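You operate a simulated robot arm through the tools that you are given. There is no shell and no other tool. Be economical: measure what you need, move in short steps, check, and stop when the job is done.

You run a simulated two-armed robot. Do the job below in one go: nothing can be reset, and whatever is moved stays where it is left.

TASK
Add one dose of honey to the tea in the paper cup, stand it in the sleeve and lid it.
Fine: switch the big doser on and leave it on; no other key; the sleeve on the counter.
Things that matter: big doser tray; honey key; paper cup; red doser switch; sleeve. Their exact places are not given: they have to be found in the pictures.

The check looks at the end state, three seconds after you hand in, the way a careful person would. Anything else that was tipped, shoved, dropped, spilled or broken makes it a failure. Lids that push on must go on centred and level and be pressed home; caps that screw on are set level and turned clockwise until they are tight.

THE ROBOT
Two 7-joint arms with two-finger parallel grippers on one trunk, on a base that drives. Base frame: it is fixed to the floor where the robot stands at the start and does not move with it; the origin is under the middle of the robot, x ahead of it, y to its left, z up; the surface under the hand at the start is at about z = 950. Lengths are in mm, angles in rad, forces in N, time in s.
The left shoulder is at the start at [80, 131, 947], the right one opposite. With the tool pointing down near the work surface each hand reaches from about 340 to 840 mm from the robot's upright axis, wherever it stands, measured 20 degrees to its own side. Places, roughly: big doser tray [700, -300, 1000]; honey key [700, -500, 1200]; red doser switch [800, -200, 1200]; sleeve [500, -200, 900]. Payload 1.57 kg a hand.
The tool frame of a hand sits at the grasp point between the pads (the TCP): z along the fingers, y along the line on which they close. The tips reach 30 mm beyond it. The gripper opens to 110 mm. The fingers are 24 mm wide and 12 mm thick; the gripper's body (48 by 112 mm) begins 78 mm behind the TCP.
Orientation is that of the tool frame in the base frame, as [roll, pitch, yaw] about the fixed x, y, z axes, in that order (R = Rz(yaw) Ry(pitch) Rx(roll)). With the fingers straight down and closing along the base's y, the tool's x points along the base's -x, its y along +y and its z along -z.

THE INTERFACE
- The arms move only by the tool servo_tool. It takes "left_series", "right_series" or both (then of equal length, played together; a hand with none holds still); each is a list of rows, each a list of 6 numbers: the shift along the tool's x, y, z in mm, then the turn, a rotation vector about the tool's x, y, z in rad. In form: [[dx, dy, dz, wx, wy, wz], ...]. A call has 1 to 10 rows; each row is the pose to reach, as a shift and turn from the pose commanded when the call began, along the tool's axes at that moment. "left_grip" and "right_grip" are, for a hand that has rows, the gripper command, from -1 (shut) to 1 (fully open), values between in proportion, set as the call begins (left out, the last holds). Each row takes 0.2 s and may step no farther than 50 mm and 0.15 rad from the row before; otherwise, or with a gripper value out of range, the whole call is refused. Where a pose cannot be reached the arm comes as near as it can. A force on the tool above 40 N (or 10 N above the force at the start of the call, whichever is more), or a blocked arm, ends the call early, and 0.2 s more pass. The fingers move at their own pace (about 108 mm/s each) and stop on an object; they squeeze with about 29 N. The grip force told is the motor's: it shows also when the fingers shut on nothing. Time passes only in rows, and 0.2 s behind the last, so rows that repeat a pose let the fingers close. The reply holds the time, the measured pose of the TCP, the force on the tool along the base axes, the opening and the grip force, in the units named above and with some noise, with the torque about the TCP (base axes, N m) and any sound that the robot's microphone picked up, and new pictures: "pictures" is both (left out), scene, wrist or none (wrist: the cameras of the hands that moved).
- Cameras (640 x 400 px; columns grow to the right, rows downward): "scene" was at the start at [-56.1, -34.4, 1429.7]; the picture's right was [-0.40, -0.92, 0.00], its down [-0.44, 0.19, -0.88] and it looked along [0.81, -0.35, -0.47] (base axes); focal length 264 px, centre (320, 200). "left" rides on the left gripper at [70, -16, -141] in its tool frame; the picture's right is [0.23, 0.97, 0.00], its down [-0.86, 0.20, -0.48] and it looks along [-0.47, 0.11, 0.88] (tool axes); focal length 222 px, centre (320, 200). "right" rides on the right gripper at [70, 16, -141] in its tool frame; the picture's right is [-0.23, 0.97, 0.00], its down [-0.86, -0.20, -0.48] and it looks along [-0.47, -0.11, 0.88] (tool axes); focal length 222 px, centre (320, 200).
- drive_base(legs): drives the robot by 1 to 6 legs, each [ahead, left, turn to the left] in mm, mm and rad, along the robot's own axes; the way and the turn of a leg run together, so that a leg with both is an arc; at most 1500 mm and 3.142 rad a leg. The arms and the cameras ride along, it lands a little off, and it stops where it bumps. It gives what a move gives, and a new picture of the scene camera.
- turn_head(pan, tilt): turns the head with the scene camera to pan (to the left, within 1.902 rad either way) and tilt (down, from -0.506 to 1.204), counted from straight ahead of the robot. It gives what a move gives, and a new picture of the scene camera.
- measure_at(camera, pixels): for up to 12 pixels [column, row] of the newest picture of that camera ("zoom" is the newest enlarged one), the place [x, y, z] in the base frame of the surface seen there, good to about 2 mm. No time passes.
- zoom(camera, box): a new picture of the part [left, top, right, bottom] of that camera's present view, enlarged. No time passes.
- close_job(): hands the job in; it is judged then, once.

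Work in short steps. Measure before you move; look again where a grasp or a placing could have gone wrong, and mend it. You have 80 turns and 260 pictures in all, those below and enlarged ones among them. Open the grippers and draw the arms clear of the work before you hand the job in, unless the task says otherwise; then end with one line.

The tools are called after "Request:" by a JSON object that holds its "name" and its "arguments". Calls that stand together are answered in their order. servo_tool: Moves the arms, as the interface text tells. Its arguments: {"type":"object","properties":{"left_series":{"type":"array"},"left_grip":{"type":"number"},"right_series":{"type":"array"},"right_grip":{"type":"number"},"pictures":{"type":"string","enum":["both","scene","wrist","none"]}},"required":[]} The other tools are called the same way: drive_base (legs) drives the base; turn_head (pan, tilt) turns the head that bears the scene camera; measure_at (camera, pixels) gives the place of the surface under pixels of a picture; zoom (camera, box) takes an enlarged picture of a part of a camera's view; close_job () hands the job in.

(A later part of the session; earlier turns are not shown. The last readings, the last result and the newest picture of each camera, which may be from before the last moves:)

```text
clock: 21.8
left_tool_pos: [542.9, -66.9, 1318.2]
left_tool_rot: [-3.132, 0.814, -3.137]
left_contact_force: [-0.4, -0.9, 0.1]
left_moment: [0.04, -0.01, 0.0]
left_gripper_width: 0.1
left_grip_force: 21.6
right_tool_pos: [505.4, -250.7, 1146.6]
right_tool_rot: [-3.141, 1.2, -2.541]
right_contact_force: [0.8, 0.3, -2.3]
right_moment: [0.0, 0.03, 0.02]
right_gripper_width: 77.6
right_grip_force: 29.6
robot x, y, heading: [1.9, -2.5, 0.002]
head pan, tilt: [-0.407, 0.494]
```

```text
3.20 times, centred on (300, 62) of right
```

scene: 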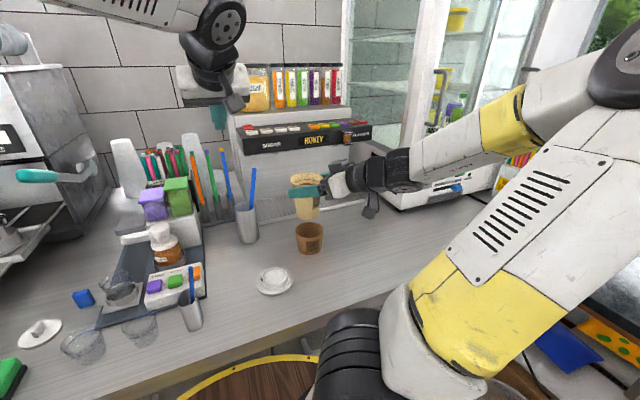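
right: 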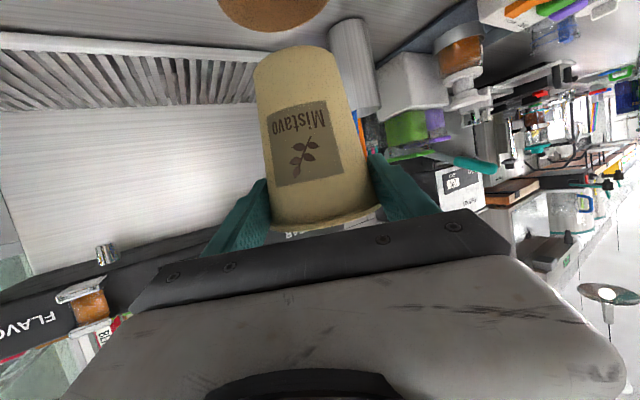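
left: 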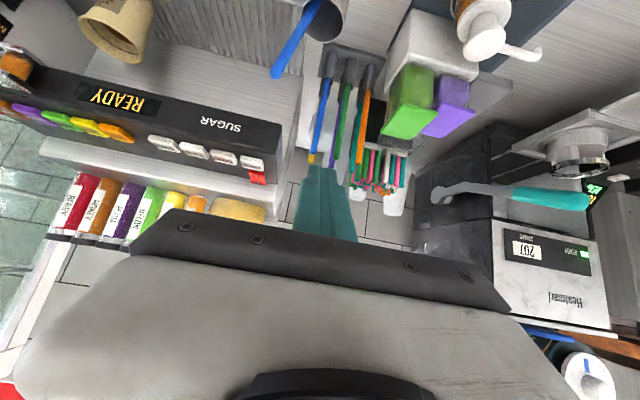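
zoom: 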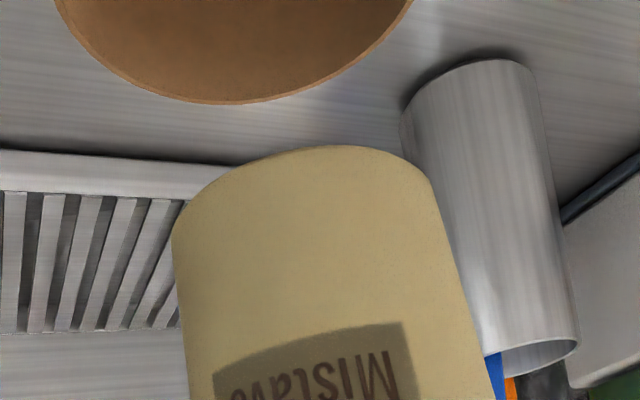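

I measure several rim points of both the sleeve and the held cup from the same picture.

Request:
{"name": "measure_at", "arguments": {"camera": "scene", "pixels": [[295.8, 230], [323, 229.5], [309.6, 222.6], [309.2, 237.6], [300, 224.5], [319, 224], [299, 236], [319, 235.5]]}}

Request:
{"name": "measure_at", "arguments": {"camera": "scene", "pixels": [[297.5, 216], [307.5, 219.5], [317.8, 216], [307.5, 214], [303, 217], [313, 217], [307, 173.3], [291, 181.5], [302, 200], [300, 173.8], [315, 173.6]]}}

Request:
{"name": "measure_at", "arguments": {"camera": "right", "pixels": [[270, 32], [245, 22], [300, 27], [222, 4], [324, 5], [305, 46], [257, 65], [334, 58], [280, 48], [326, 50]]}}

```text
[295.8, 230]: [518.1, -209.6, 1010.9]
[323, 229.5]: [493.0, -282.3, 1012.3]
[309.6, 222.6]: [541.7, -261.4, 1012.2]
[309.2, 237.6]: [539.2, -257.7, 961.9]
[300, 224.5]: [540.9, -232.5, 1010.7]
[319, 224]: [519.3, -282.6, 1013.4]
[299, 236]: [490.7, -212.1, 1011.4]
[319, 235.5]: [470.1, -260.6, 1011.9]
```

```text
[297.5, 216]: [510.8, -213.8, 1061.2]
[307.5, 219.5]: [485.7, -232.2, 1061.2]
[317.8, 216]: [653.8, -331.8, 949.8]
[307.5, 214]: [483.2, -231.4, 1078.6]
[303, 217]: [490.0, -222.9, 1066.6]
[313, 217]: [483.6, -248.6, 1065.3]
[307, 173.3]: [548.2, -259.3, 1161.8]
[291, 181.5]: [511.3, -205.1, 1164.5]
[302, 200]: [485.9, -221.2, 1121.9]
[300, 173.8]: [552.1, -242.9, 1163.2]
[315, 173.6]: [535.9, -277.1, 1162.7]
```

```text
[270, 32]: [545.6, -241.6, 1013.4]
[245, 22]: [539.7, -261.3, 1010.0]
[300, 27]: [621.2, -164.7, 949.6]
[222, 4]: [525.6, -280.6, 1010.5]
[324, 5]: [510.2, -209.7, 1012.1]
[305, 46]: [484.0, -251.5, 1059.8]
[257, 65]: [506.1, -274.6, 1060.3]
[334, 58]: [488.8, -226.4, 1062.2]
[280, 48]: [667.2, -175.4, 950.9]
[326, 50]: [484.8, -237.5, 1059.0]
```

Sleeve centre ≈(507,-247), radius 38, top z 1011; cup axis ≈(511,-245.5), base radius 30 at z≈1060. I shift by (-4,-2) mm and lower 75 mm into the sleeve, then check.

Request:
{"name": "servo_tool", "arguments": {"right_series": [[1.6, 0.6, -4.1, 0, 0, 0], [20.2, 0.6, 3.1, 0, 0, 0], [38.9, 0.6, 10.4, 0, 0, 0], [52.9, 0.6, 15.8, 0, 0, 0], [62.2, 0.6, 19.4, 0, 0, 0], [71.5, 0.6, 23, 0, 0, 0]], "pictures": "both"}}

Request:
{"name": "zoom", "arguments": {"camera": "scene", "box": [256, 180, 368, 260]}}

```text
clock: 23.2
left_tool_pos: [542.1, -67.1, 1318.1]
left_tool_rot: [-3.134, 0.814, -3.136]
left_contact_force: [0.3, 0.7, 0.6]
left_moment: [0.0, -0.02, -0.02]
left_gripper_width: 0.0
left_grip_force: 21.2
right_tool_pos: [504.1, -252.7, 1071.5]
right_tool_rot: [3.14, 1.199, -2.542]
right_contact_force: [-0.5, 0.2, -3.0]
right_moment: [0.0, -0.01, 0.01]
right_gripper_width: 77.4
right_grip_force: 29.0
robot x, y, heading: [0.4, 2.3, -0.002]
head pan, tilt: [-0.407, 0.494]
```

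scene: 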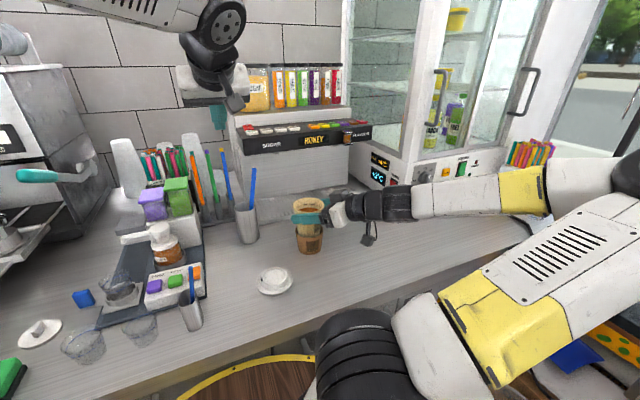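
right: 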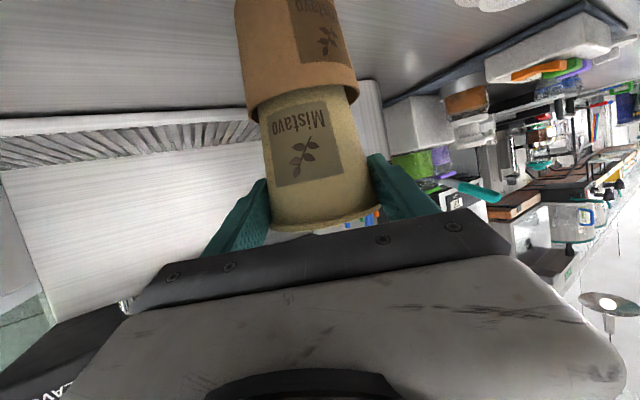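

```text
5.00 times, centred on (312, 220) of scene
```

zoom: 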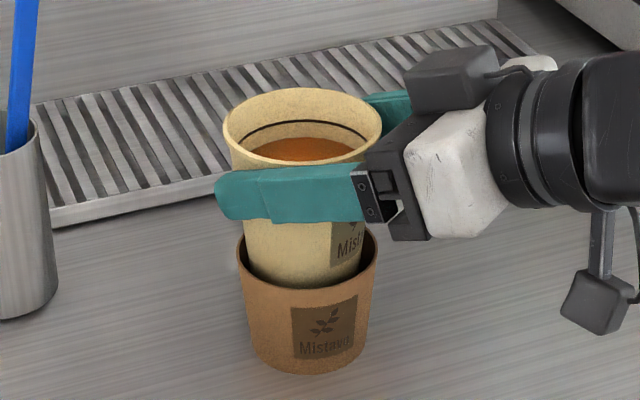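

The cup sits inside the sleeve's mouth without contact, about 2 mm to the right in the wrist view. I shift -2 mm along tool y and lower to the counter in small steps.

Request:
{"name": "servo_tool", "arguments": {"right_series": [[9.3, -2, 3.6, 0, 0, 0], [18.6, -2, 7.2, 0, 0, 0], [24.2, -2, 9.4, 0, 0, 0], [28, -2, 10.9, 0, 0, 0], [30.8, -2, 11.9, 0, 0, 0], [32.6, -2, 12.7, 0, 0, 0]], "pictures": "both"}}

Request:
{"name": "zoom", "arguments": {"camera": "scene", "box": [256, 180, 368, 260]}}

```text
clock: 24.6
left_tool_pos: [541.4, -66.6, 1317.9]
left_tool_rot: [-3.131, 0.815, -3.136]
left_contact_force: [0.3, 1.0, -0.4]
left_moment: [-0.01, 0.01, 0.0]
left_gripper_width: 0.1
left_grip_force: 21.6
right_tool_pos: [503.4, -254.3, 1038.2]
right_tool_rot: [-3.138, 1.201, -2.538]
right_contact_force: [-2.1, -0.8, 7.3]
right_moment: [-0.27, 0.24, -0.02]
right_gripper_width: 77.8
right_grip_force: 28.8
robot x, y, heading: [-2.9, 3.0, 0.0]
head pan, tilt: [-0.407, 0.494]
```

scene: 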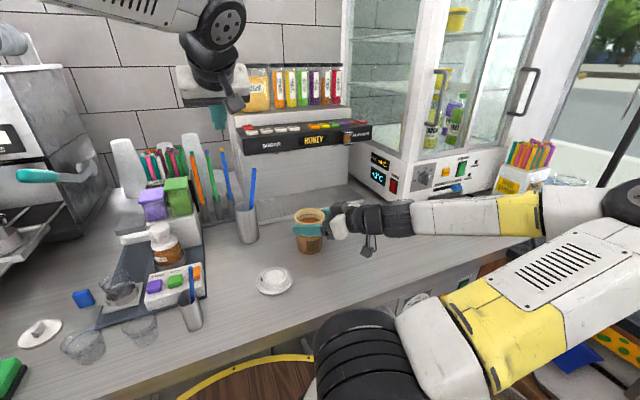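
right: 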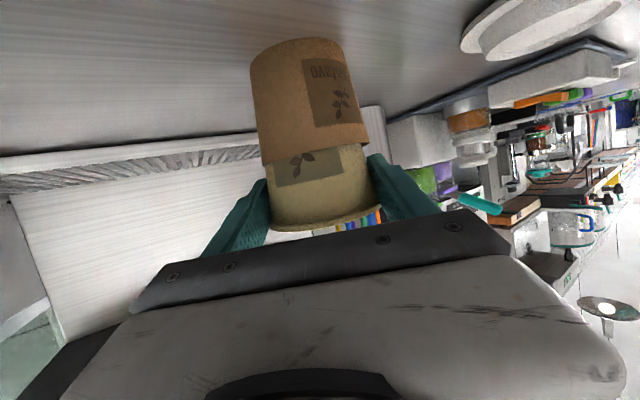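

```text
5.00 times, centred on (312, 220) of scene
```

zoom: 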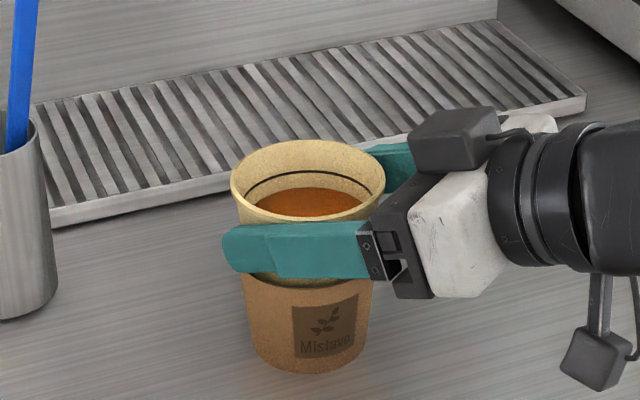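

The cup has bottomed (about 10 N upward) and sits level in the sleeve. I open the right fingers in place.

Request:
{"name": "servo_tool", "arguments": {"right_series": [[0, 0, 0, 0, 0, 0], [0, 0, 0, 0, 0, 0], [0, 0, 0, 0, 0, 0]], "right_grip": 1, "pictures": "wrist"}}

Request:
{"name": "zoom", "arguments": {"camera": "scene", "box": [256, 180, 368, 260]}}

```text
clock: 25.4
left_tool_pos: [542.8, -65.8, 1317.5]
left_tool_rot: [-3.134, 0.815, -3.136]
left_contact_force: [0.3, -0.4, -0.4]
left_moment: [0.02, -0.01, -0.02]
left_gripper_width: 0.0
left_grip_force: 21.3
right_tool_pos: [502.9, -254.4, 1038.6]
right_tool_rot: [3.14, 1.202, -2.543]
right_contact_force: [-0.4, -0.1, 0.3]
right_moment: [0.01, -0.01, -0.01]
right_gripper_width: 110.0
right_grip_force: 0.1
robot x, y, heading: [6.8, -1.9, -0.001]
head pan, tilt: [-0.407, 0.494]
```

right: 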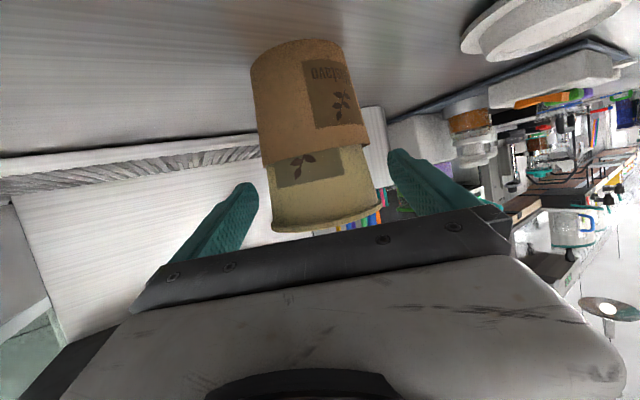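

```text
5.00 times, centred on (312, 220) of scene
```

zoom: 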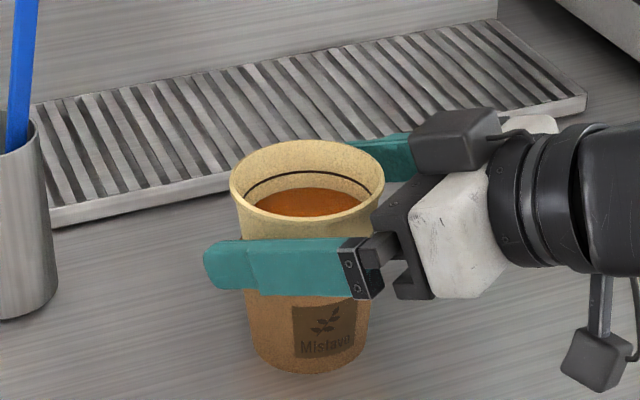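

Both fingers are clear of the cup. I back the hand straight out along its horizontal heading, then away to the right and up.

Request:
{"name": "servo_tool", "arguments": {"right_series": [[7, 0, -18, 0, 0, 0], [17, 0, -44, 0, 0, 0], [27, 0, -70, 0, 0, 0], [37.5, 0, -96, 0, 0, 0], [48, 0, -123, 0, 0, 0], [35, -25, -146, 0, 0, 0], [23, -50, -169, 0, 0, 0], [10, -75, -192, 0, 0, 0], [-3, -100, -215, 0, 0, 0]], "pictures": "scene"}}

Request:
{"name": "zoom", "arguments": {"camera": "scene", "box": [240, 190, 360, 300]}}

```text
clock: 27.4
left_tool_pos: [542.0, -66.7, 1317.2]
left_tool_rot: [-3.132, 0.813, -3.135]
left_contact_force: [0.6, -0.4, 0.3]
left_moment: [0.01, -0.01, 0.0]
left_gripper_width: 0.0
left_grip_force: 21.4
right_tool_pos: [394.8, -451.6, 1119.8]
right_tool_rot: [3.139, 1.201, -2.544]
right_contact_force: [-0.3, 0.3, -0.3]
right_moment: [-0.02, 0.01, -0.02]
right_gripper_width: 110.1
right_grip_force: 0.1
robot x, y, heading: [-0.5, 0.2, 0.0]
head pan, tilt: [-0.407, 0.494]
```

scene: 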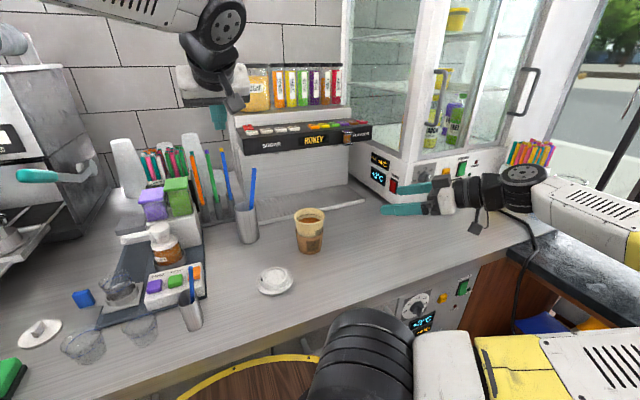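

```text
3.64 times, centred on (300, 245) of scene
```

zoom: 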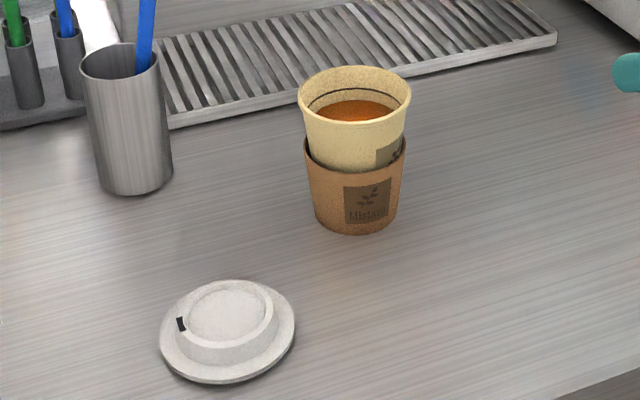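

The cup stands upright in the sleeve and the lid lies at (227,320) in the zoom. I bring the left hand, vertical again, above the lid, and measure the cup and lid.

Request:
{"name": "measure_at", "arguments": {"camera": "zoom", "pixels": [[300, 92], [410, 92], [355, 68], [355, 122], [355, 104], [310, 160], [355, 230], [228, 320], [228, 370], [182, 350], [270, 350]]}}

Request:
{"name": "servo_tool", "arguments": {"left_series": [[34, -8, 1, 0, 0.135, 0], [68, -17, 1, 0, 0.27, 0], [101, -25, 2, 0, 0.405, 0], [135, -34, 3, 0, 0.54, 0], [169, -42, 4, 0, 0.675, 0], [202.5, -50, 4, 0, 0.813, 0], [202.5, -50, 4, 0, 0.813, 0]], "left_grip": 1, "pictures": "both"}}

```text
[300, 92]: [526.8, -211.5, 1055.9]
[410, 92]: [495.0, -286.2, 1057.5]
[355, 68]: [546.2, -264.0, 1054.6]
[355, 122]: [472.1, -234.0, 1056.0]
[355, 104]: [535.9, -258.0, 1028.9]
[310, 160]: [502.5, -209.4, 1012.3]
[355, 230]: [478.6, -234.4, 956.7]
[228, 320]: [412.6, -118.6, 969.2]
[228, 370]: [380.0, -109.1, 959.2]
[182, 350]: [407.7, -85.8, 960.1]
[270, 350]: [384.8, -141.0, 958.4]
```

```text
clock: 29.0
left_tool_pos: [406.5, -120.6, 1167.3]
left_tool_rot: [-3.135, 0.0, 3.14]
left_contact_force: [-0.4, 0.2, -0.1]
left_moment: [-0.04, 0.03, 0.0]
left_gripper_width: 110.1
left_grip_force: 0.0
right_tool_pos: [396.5, -451.2, 1119.9]
right_tool_rot: [3.138, 1.202, -2.543]
right_contact_force: [0.3, -0.4, -0.4]
right_moment: [0.03, -0.02, -0.02]
right_gripper_width: 109.9
right_grip_force: 0.1
robot x, y, heading: [0.6, 0.6, 0.006]
head pan, tilt: [-0.407, 0.494]
```

scene: 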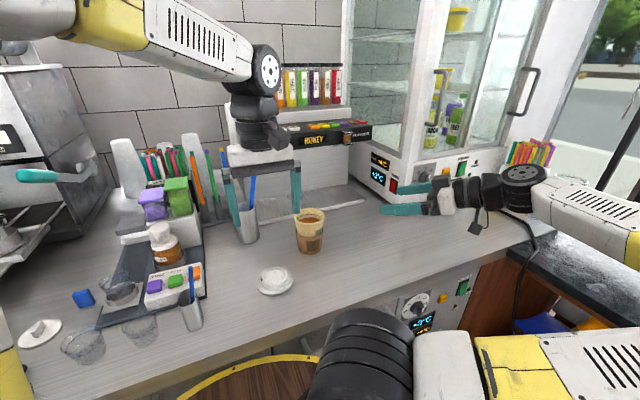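
left: 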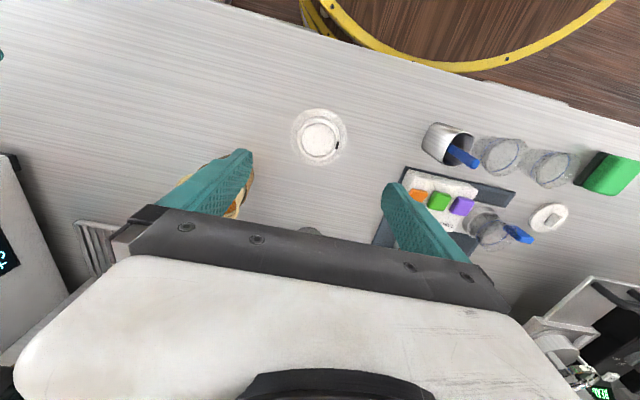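

Cup rim centre ≈(510,-249), z≈1056.5. I zoom in on the lid in the left view.

Request:
{"name": "zoom", "arguments": {"camera": "left", "box": [270, 95, 370, 175]}}

Request:
{"name": "measure_at", "arguments": {"camera": "zoom", "pixels": [[150, 190], [490, 230], [330, 100], [300, 360], [180, 260], [430, 110], [220, 220], [430, 240], [330, 150], [320, 320], [320, 230]]}}

```text
5.00 times, centred on (320, 135) of left
```

zoom: 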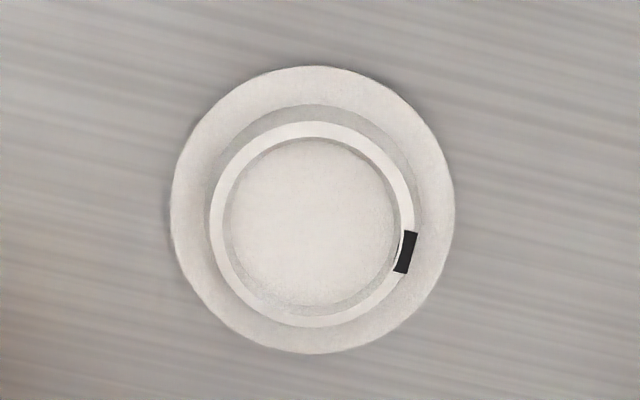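

```text
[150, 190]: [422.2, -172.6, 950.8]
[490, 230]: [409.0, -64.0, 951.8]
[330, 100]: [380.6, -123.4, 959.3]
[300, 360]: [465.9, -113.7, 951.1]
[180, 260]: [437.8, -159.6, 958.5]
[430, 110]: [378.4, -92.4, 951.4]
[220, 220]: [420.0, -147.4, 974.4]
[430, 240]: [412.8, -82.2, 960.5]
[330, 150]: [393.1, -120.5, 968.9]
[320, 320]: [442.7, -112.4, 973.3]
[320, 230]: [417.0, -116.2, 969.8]
```

The lid is about 90 mm wide (flange z≈958) with a raised ring about 64 mm wide up to z≈974, which I can grip. I measure more points to find its centre.

Request:
{"name": "measure_at", "arguments": {"camera": "zoom", "pixels": [[178, 210], [448, 210], [313, 73], [313, 347], [218, 120], [408, 120], [218, 305], [408, 305], [217, 222], [405, 215], [312, 130], [310, 322]]}}

```text
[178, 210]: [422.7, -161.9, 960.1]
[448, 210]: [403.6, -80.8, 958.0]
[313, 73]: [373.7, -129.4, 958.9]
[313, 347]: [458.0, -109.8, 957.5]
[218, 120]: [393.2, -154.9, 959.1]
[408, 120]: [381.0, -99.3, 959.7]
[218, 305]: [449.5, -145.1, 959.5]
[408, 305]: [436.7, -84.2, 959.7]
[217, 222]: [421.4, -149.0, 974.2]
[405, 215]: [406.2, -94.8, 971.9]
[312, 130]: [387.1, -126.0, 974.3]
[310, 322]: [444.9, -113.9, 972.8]
```

Lid centre is (415,-120.5). I lower the open left hand over it, stopping with the tips just above the flange.

Request:
{"name": "servo_tool", "arguments": {"left_series": [[-8.5, 0, 45, 0, 0, 0], [-8.5, 0, 90, 0, 0, 0], [-8.5, 0, 135, 0, 0, 0], [-8.5, 0, 160, 0, 0, 0], [-8.5, 0, 173, 0, 0, 0], [-8.5, 0, 173, 0, 0, 0]], "pictures": "both"}}

Request:
{"name": "zoom", "arguments": {"camera": "scene", "box": [220, 220, 340, 300]}}

```text
clock: 30.4
left_tool_pos: [415.6, -120.7, 995.1]
left_tool_rot: [-3.135, 0.002, 3.14]
left_contact_force: [0.7, -0.4, 0.6]
left_moment: [0.0, 0.01, 0.04]
left_gripper_width: 109.6
left_grip_force: 0.0
right_tool_pos: [394.7, -451.0, 1119.6]
right_tool_rot: [3.141, 1.2, -2.543]
right_contact_force: [0.0, 0.1, 0.5]
right_moment: [0.0, -0.02, 0.04]
right_gripper_width: 110.0
right_grip_force: 0.1
robot x, y, heading: [1.9, -0.1, 0.006]
head pan, tilt: [-0.407, 0.494]
```

scene: 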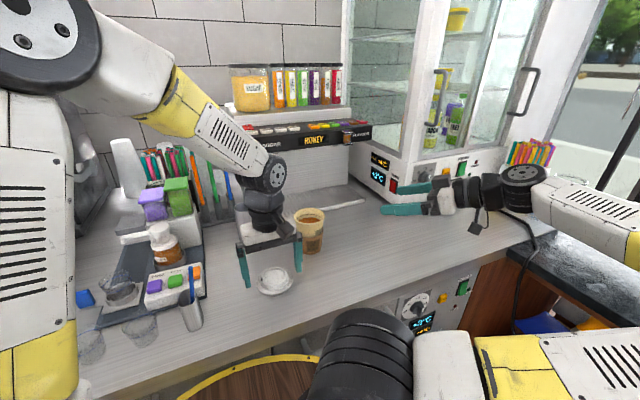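
left: 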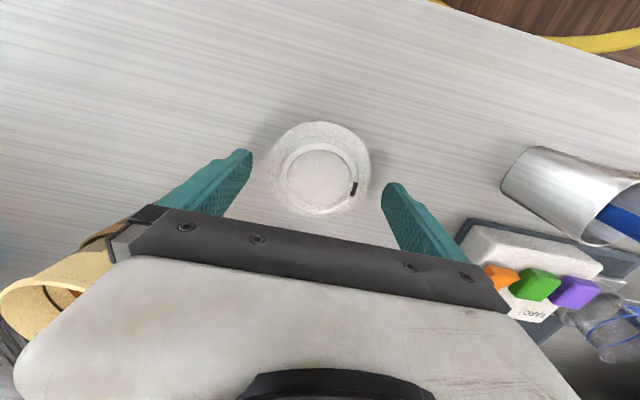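

```text
5.00 times, centred on (280, 260) of scene
```

zoom: 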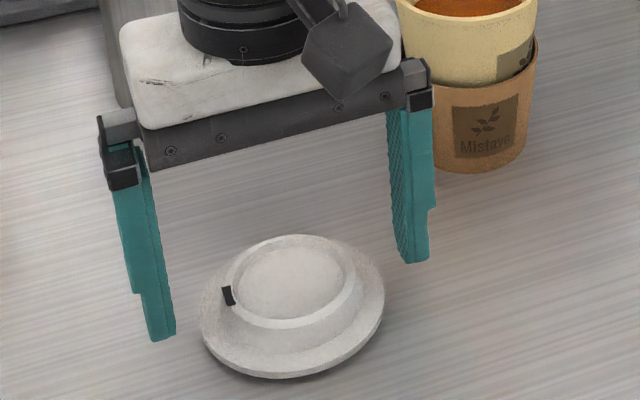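

The hand is centred on the lid. I lower 3 mm more and close on the raised ring.

Request:
{"name": "servo_tool", "arguments": {"left_series": [[0, 0, 3, 0, 0, 0], [0, 0, 3, 0, 0, 0], [0, 0, 3, 0, 0, 0], [0, 0, 3, 0, 0, 0]], "left_grip": 0, "pictures": "wrist"}}

Request:
{"name": "zoom", "arguments": {"camera": "scene", "box": [220, 220, 340, 300]}}

```text
clock: 31.4
left_tool_pos: [415.0, -121.2, 991.6]
left_tool_rot: [-3.136, 0.002, 3.139]
left_contact_force: [0.1, -1.1, 0.0]
left_moment: [-0.03, 0.02, 0.0]
left_gripper_width: 57.6
left_grip_force: 17.7
right_tool_pos: [396.0, -450.7, 1120.4]
right_tool_rot: [3.139, 1.202, -2.544]
right_contact_force: [-0.1, -0.6, -0.1]
right_moment: [0.01, -0.03, 0.01]
right_gripper_width: 110.2
right_grip_force: 0.0
robot x, y, heading: [2.8, -0.8, 0.003]
head pan, tilt: [-0.407, 0.494]
```

left: 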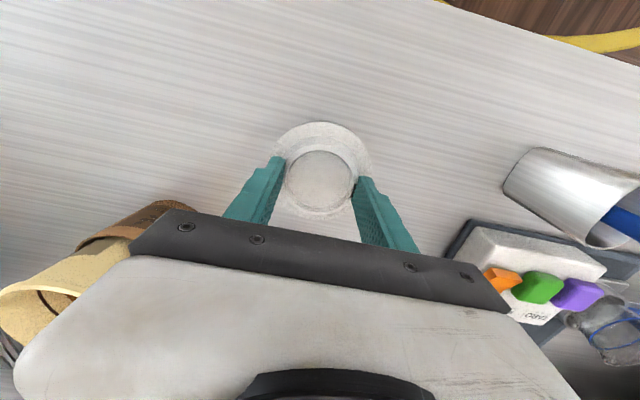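

```text
5.00 times, centred on (280, 260) of scene
```

zoom: 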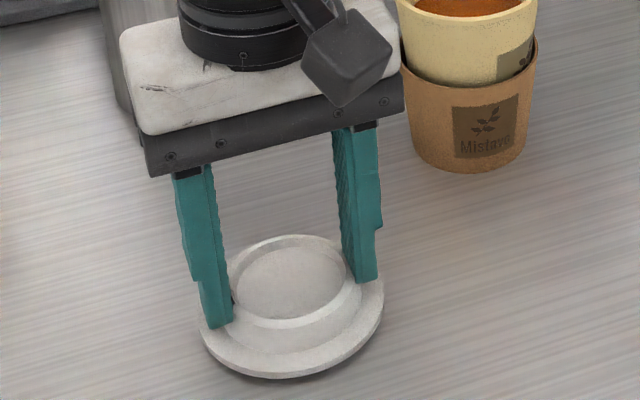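

The fingers rest on the ring at 57.6 mm. I close fully for a firm hold and lift 60 mm to test it.

Request:
{"name": "servo_tool", "arguments": {"left_series": [[0, 0, 0, 0, 0, 0], [0, 0, 0, 0, 0, 0], [0, 0, -10, 0, 0, 0], [0, 0, -35, 0, 0, 0], [0, 0, -60, 0, 0, 0]], "left_grip": -1, "pictures": "both"}}

Request:
{"name": "zoom", "arguments": {"camera": "scene", "box": [220, 190, 340, 300]}}

```text
clock: 32.6
left_tool_pos: [415.2, -117.3, 1052.0]
left_tool_rot: [-3.137, 0.002, 3.141]
left_contact_force: [0.3, -0.6, -0.7]
left_moment: [0.01, -0.04, 0.02]
left_gripper_width: 49.0
left_grip_force: 29.5
right_tool_pos: [396.3, -451.3, 1118.1]
right_tool_rot: [3.139, 1.2, -2.543]
right_contact_force: [0.1, 0.2, 0.1]
right_moment: [0.0, 0.0, 0.0]
right_gripper_width: 110.0
right_grip_force: 0.1
robot x, y, heading: [0.2, 0.9, 0.003]
head pan, tilt: [-0.407, 0.494]
```

scene: 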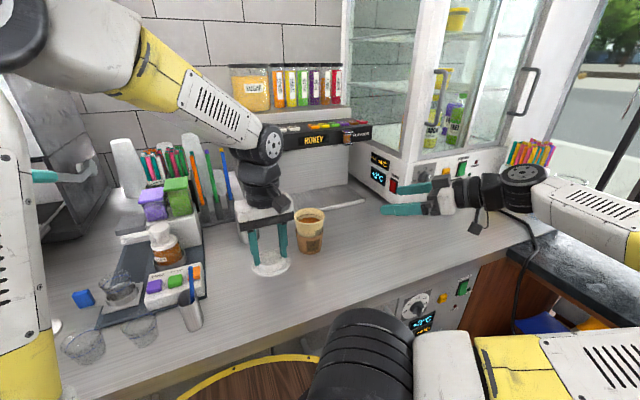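
left: 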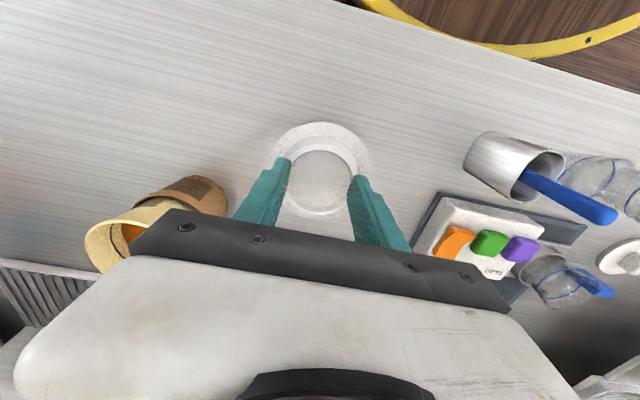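

```text
3.64 times, centred on (280, 245) of scene
```

zoom: 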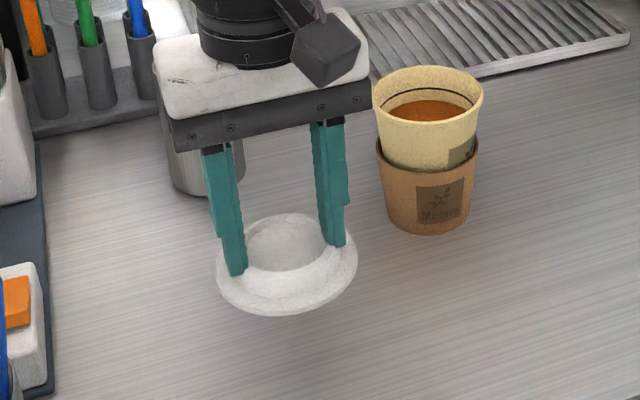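

The lid came up with the hand. I raise it another 90 mm, then check that it is level and where its centre is.

Request:
{"name": "servo_tool", "arguments": {"left_series": [[0, 0, -30, 0, 0, 0], [0, 0, -60, 0, 0, 0], [0, 0, -90, 0, 0, 0], [0, 0, -90, 0, 0, 0]], "pictures": "both"}}

Request:
{"name": "zoom", "arguments": {"camera": "left", "box": [250, 100, 390, 220]}}

Request:
{"name": "zoom", "arguments": {"camera": "scene", "box": [220, 170, 340, 270]}}

```text
clock: 33.6
left_tool_pos: [416.2, -118.8, 1142.3]
left_tool_rot: [-3.135, 0.002, 3.141]
left_contact_force: [0.3, 0.7, 0.0]
left_moment: [0.04, 0.01, 0.01]
left_gripper_width: 47.9
left_grip_force: 29.4
right_tool_pos: [395.3, -451.4, 1119.2]
right_tool_rot: [3.141, 1.201, -2.543]
right_contact_force: [0.6, -1.2, -0.9]
right_moment: [0.04, -0.01, -0.04]
right_gripper_width: 110.0
right_grip_force: 0.1
robot x, y, heading: [-0.7, 0.4, -0.001]
head pan, tilt: [-0.407, 0.494]
```

scene: 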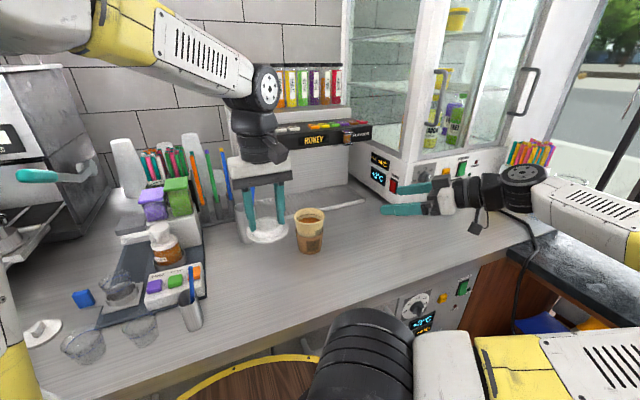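
left: 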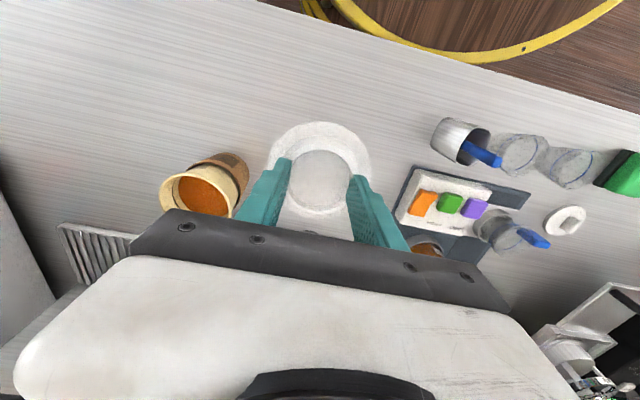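

```text
3.33 times, centred on (320, 160) of left
```

zoom: 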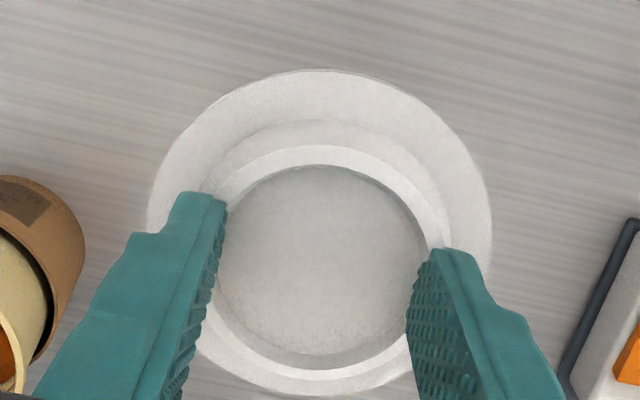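

```text
4.00 times, centred on (280, 220) of scene
```

zoom: 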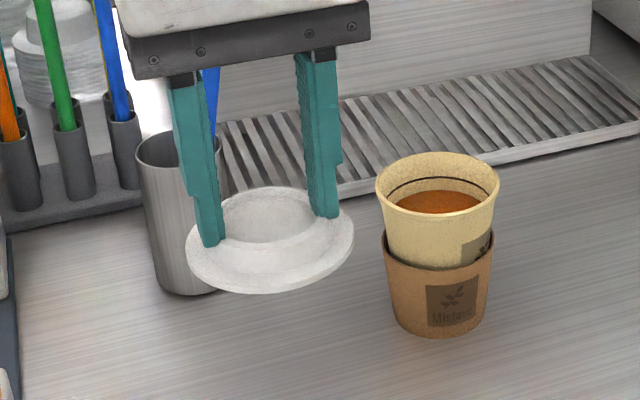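

The lid is held and looks level. I measure its flange for level and centre.

Request:
{"name": "measure_at", "arguments": {"camera": "zoom", "pixels": [[190, 250], [352, 240], [270, 190], [262, 287], [205, 275], [330, 275], [345, 215], [255, 282]]}}

Request:
{"name": "measure_at", "arguments": {"camera": "left", "pixels": [[297, 146], [285, 138], [320, 123], [350, 130], [365, 150], [272, 165], [368, 170], [318, 214], [335, 215], [320, 160], [320, 200]]}}

```text
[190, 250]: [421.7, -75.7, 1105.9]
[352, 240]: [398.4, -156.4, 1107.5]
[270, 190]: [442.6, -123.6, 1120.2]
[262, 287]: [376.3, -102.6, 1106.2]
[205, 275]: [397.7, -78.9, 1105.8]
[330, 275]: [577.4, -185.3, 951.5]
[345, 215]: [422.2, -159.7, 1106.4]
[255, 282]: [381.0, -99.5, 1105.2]
```

```text
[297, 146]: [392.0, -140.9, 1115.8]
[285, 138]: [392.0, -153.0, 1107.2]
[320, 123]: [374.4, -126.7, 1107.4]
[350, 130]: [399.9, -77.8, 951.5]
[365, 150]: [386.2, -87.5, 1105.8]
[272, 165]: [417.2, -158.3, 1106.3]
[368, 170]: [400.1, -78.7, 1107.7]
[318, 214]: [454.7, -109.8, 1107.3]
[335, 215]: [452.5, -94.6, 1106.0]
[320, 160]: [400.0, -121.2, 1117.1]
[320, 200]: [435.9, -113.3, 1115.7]
```

The lid is level (flange z≈1106.5) with its centre at (415,-118). I carry it over to the cup axis at (510,-249), staying above the rim.

Request:
{"name": "servo_tool", "arguments": {"left_series": [[-19, -26, 0, 0, 0, 0], [-38, -52, 0, 0, 0, 0], [-57, -79, 0, 0, 0, 0], [-76, -105, 0, 0, 0, 0], [-95, -131, 0, 0, 0, 0], [-95, -131, 0, 0, 0, 0]], "left_grip": -0.25, "pictures": "both"}}

Request:
{"name": "zoom", "arguments": {"camera": "scene", "box": [250, 165, 370, 265]}}

```text
clock: 35.0
left_tool_pos: [511.0, -252.3, 1141.1]
left_tool_rot: [-3.135, 0.0, 3.141]
left_contact_force: [-1.0, 0.5, 0.4]
left_moment: [0.0, -0.01, 0.03]
left_gripper_width: 41.5
left_grip_force: 0.0
right_tool_pos: [395.5, -450.7, 1118.5]
right_tool_rot: [3.14, 1.201, -2.541]
right_contact_force: [-0.5, -0.2, 0.2]
right_moment: [0.03, 0.0, -0.02]
right_gripper_width: 110.0
right_grip_force: 0.0
robot x, y, heading: [-0.5, 1.6, -0.002]
head pan, tilt: [-0.407, 0.494]
```

scene: 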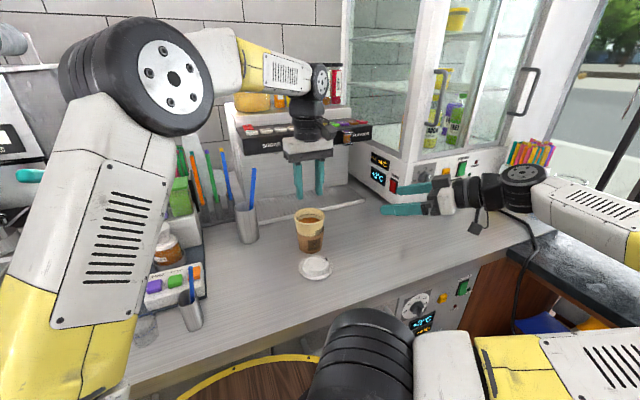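
left: 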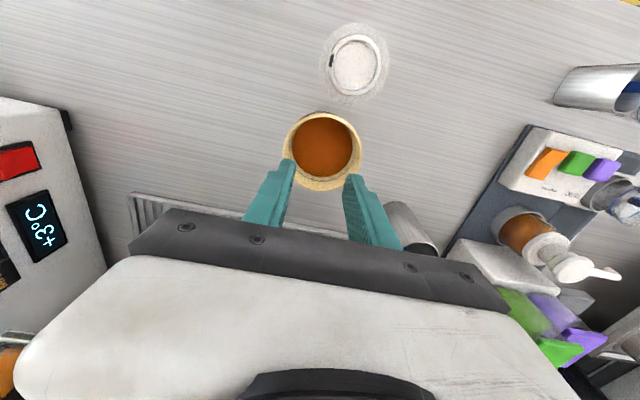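

```text
4.00 times, centred on (310, 215) of scene
```

zoom: 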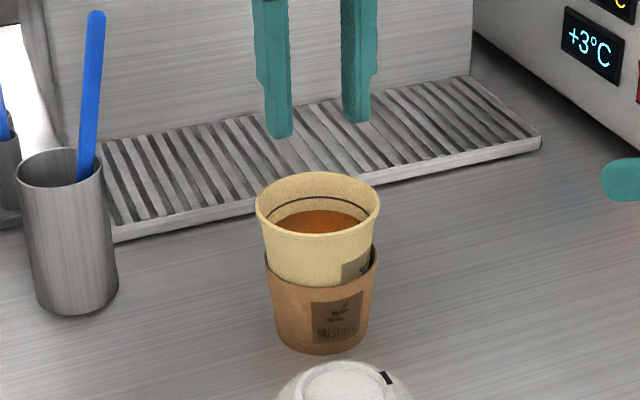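

The lid slipped out of the grip on its tapered ring and landed upright on the counter at (316,267), in front of the cup. The cup looks undisturbed. I measure the lid's new place, and will grip its outer edge this time.

Request:
{"name": "zoom", "arguments": {"camera": "left", "box": [275, 10, 435, 110]}}

Request:
{"name": "measure_at", "arguments": {"camera": "zoom", "pixels": [[182, 195], [450, 195], [315, 58], [315, 345], [225, 100], [410, 100], [225, 300], [410, 300], [320, 210], [100, 300], [150, 390]]}}

Request:
{"name": "zoom", "arguments": {"camera": "scene", "box": [260, 200, 380, 290]}}

```text
4.00 times, centred on (355, 60) of left
```

zoom: 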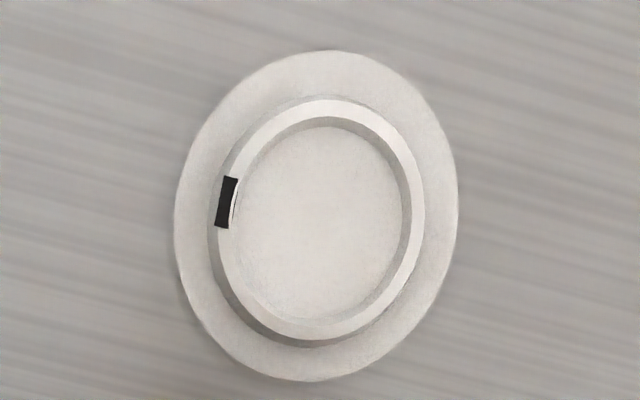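

```text
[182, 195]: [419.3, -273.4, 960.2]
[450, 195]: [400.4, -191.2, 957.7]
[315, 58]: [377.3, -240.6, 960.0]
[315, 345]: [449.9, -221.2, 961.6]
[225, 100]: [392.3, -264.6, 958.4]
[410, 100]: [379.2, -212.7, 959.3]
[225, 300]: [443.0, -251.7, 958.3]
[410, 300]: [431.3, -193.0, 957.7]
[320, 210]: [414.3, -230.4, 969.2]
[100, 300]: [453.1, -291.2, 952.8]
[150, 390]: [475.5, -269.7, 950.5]
```

```text
4.44 times, centred on (320, 245) of scene
```

zoom: 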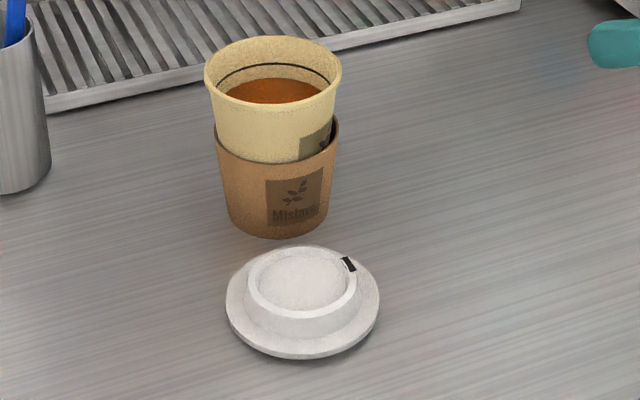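

The lid is flat and intact, centred at about (413.5,-231), 15 mm clear of the sleeve. I open the left hand, move above it and lower partway.

Request:
{"name": "servo_tool", "arguments": {"left_series": [[33, 7, -10, 0, 0, 0], [66, 14, -10, 0, 0, 0], [97.5, 21.3, -10, 0, 0, 0], [97.5, 21.3, 30, 0, 0, 0], [97.5, 21.3, 75, 0, 0, 0], [97.5, 21.3, 115, 0, 0, 0], [97.5, 21.3, 115, 0, 0, 0]], "left_grip": 1, "pictures": "both"}}

Request:
{"name": "zoom", "arguments": {"camera": "left", "box": [220, 90, 420, 215]}}

Request:
{"name": "zoom", "arguments": {"camera": "scene", "box": [260, 200, 380, 290]}}

```text
clock: 36.6
left_tool_pos: [413.9, -230.8, 1027.1]
left_tool_rot: [-3.135, 0.002, 3.14]
left_contact_force: [0.3, 0.5, 0.2]
left_moment: [0.02, 0.04, 0.02]
left_gripper_width: 110.4
left_grip_force: 0.1
right_tool_pos: [395.9, -452.2, 1119.6]
right_tool_rot: [3.14, 1.203, -2.544]
right_contact_force: [0.3, 0.1, 0.7]
right_moment: [0.02, -0.02, 0.0]
right_gripper_width: 109.9
right_grip_force: 0.1
robot x, y, heading: [-0.2, -0.5, 0.001]
head pan, tilt: [-0.407, 0.494]
```

scene: 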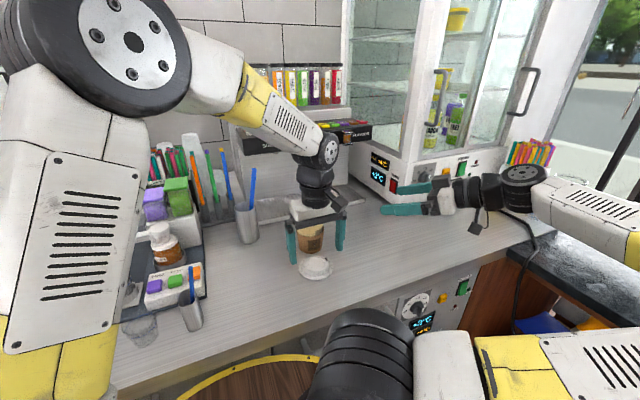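
left: 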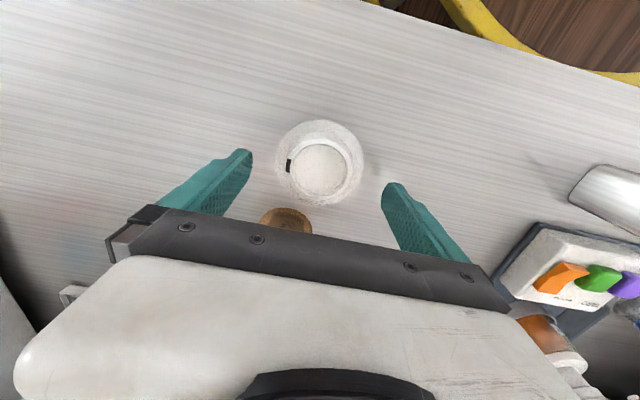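

```text
3.20 times, centred on (320, 152) of left
```

zoom: 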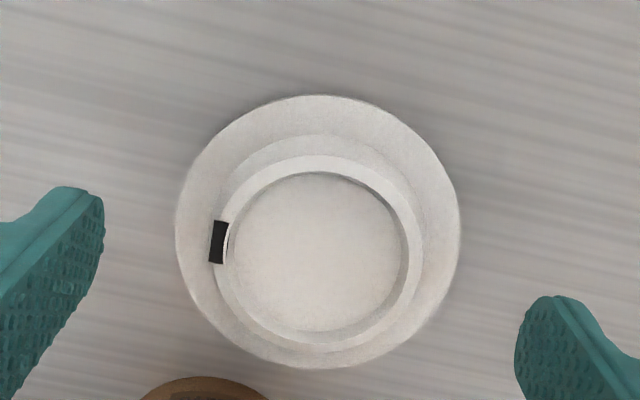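

```text
4.44 times, centred on (320, 245) of scene
```

zoom: 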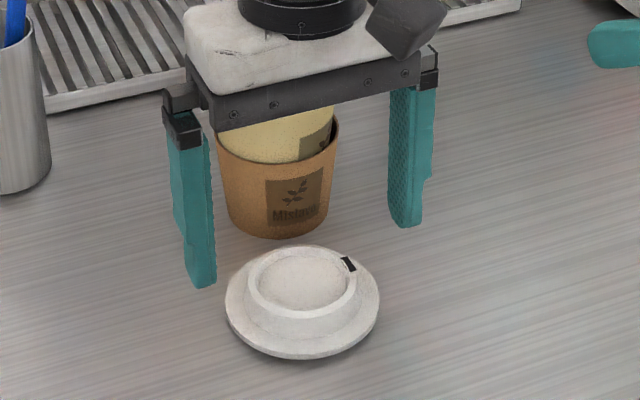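

I check the lid's centre again from this closer view.

Request:
{"name": "measure_at", "arguments": {"camera": "left", "pixels": [[277, 160], [361.5, 160], [320, 121.5], [320, 202], [290, 131], [350, 131], [290, 193], [350, 193]]}}

```text
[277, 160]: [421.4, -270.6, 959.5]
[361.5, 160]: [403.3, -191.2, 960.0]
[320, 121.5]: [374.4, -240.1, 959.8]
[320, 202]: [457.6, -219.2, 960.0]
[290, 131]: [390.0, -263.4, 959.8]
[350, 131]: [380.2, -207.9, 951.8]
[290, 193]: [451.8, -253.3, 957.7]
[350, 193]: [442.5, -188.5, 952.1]
```

Lid centre is (414.5,-230.5), matching the hand. I lower 44 mm so the tips sit just over the counter, then close on the lid's outer edge.

Request:
{"name": "servo_tool", "arguments": {"left_series": [[0, 0, 25, 0, 0, 0], [0, 0, 38, 0, 0, 0], [0, 0, 44, 0, 0, 0], [0, 0, 44, 0, 0, 0]], "pictures": "none"}}

Request:
{"name": "servo_tool", "arguments": {"left_series": [[0, 0, 0, 0, 0, 0], [0, 0, 0, 0, 0, 0], [0, 0, 0, 0, 0, 0], [0, 0, 0, 0, 0, 0]], "left_grip": 0.45, "pictures": "wrist"}}

Request:
{"name": "zoom", "arguments": {"camera": "scene", "box": [260, 200, 380, 290]}}

```text
clock: 37.6
left_tool_pos: [412.8, -229.8, 984.6]
left_tool_rot: [-3.135, 0.002, 3.139]
left_contact_force: [0.1, -1.4, 0.9]
left_moment: [0.01, -0.01, 0.0]
left_gripper_width: 110.0
left_grip_force: 0.1
right_tool_pos: [395.5, -452.2, 1119.3]
right_tool_rot: [3.139, 1.2, -2.542]
right_contact_force: [0.6, 0.0, 0.2]
right_moment: [-0.01, -0.01, 0.0]
right_gripper_width: 110.2
right_grip_force: 0.0
robot x, y, heading: [-4.1, 0.8, 0.001]
head pan, tilt: [-0.407, 0.494]
```

```text
clock: 38.6
left_tool_pos: [414.5, -230.1, 984.1]
left_tool_rot: [-3.134, 0.001, 3.139]
left_contact_force: [0.3, 0.4, 0.1]
left_moment: [-0.01, -0.01, -0.02]
left_gripper_width: 82.3
left_grip_force: 29.6
right_tool_pos: [394.9, -451.5, 1119.0]
right_tool_rot: [3.139, 1.202, -2.544]
right_contact_force: [-0.4, -0.2, 0.8]
right_moment: [-0.01, 0.01, -0.02]
right_gripper_width: 109.9
right_grip_force: 0.0
robot x, y, heading: [-4.1, -0.2, 0.002]
head pan, tilt: [-0.407, 0.494]
```

left: 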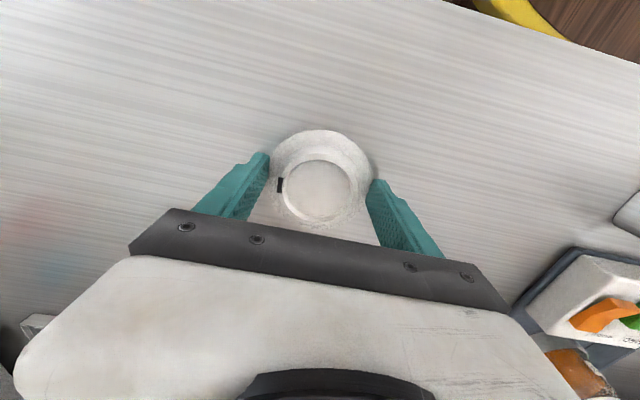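

```text
4.44 times, centred on (320, 245) of scene
```

zoom: 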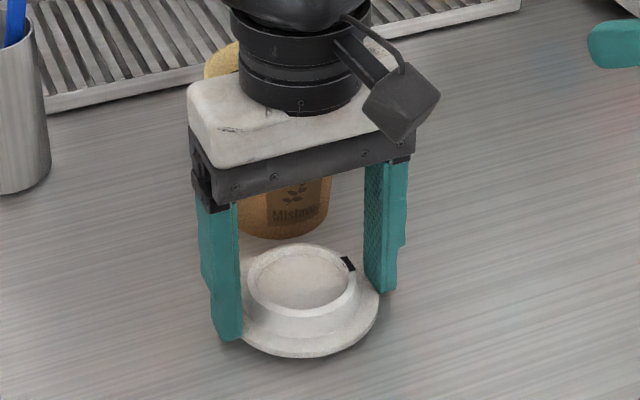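

It holds at 82.3 mm with 29.6 N. I wait a little to see whether the width creeps.

Request:
{"name": "servo_tool", "arguments": {"left_series": [[0, 0, 0, 0, 0, 0], [0, 0, 0, 0, 0, 0], [0, 0, 0, 0, 0, 0], [0, 0, 0, 0, 0, 0], [0, 0, 0, 0, 0, 0]], "pictures": "none"}}

Request:
{"name": "servo_tool", "arguments": {"left_series": [[0, 0, -6, 0, 0, 0], [0, 0, -15, 0, 0, 0], [0, 0, -15, 0, 0, 0], [0, 0, -15, 0, 0, 0]], "pictures": "wrist"}}

Request:
{"name": "zoom", "arguments": {"camera": "scene", "box": [260, 200, 380, 290]}}

```text
clock: 39.8
left_tool_pos: [412.6, -230.2, 984.0]
left_tool_rot: [-3.134, 0.002, 3.14]
left_contact_force: [0.7, 0.1, -0.3]
left_moment: [-0.01, 0.01, -0.05]
left_gripper_width: 82.8
left_grip_force: 28.8
right_tool_pos: [396.3, -450.5, 1119.4]
right_tool_rot: [3.139, 1.201, -2.543]
right_contact_force: [0.8, -0.4, -0.4]
right_moment: [0.03, 0.01, -0.05]
right_gripper_width: 109.9
right_grip_force: 0.2
robot x, y, heading: [-1.7, 1.0, 0.002]
head pan, tilt: [-0.407, 0.494]
```

```text
clock: 40.8
left_tool_pos: [413.5, -228.8, 999.4]
left_tool_rot: [-3.135, 0.002, 3.14]
left_contact_force: [-0.6, -0.4, 0.2]
left_moment: [0.01, -0.01, 0.02]
left_gripper_width: 82.4
left_grip_force: 29.4
right_tool_pos: [395.8, -451.4, 1118.1]
right_tool_rot: [3.14, 1.201, -2.546]
right_contact_force: [0.3, 0.3, -0.3]
right_moment: [0.0, -0.02, -0.01]
right_gripper_width: 109.7
right_grip_force: 0.1
robot x, y, heading: [-0.3, 0.3, -0.001]
head pan, tilt: [-0.407, 0.494]
```

left: 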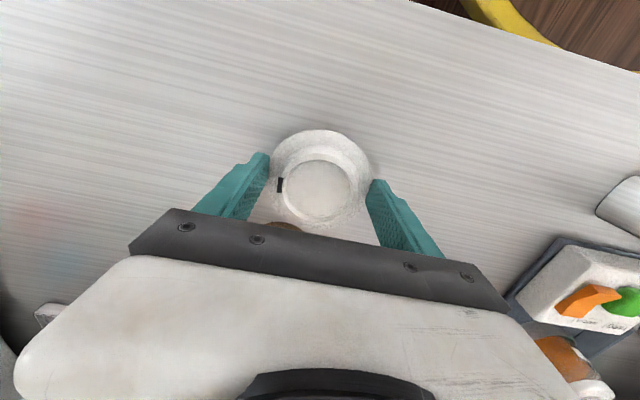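

```text
4.44 times, centred on (320, 245) of scene
```

zoom: 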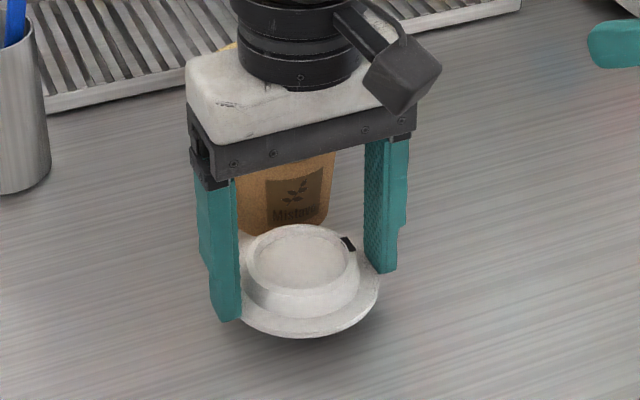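

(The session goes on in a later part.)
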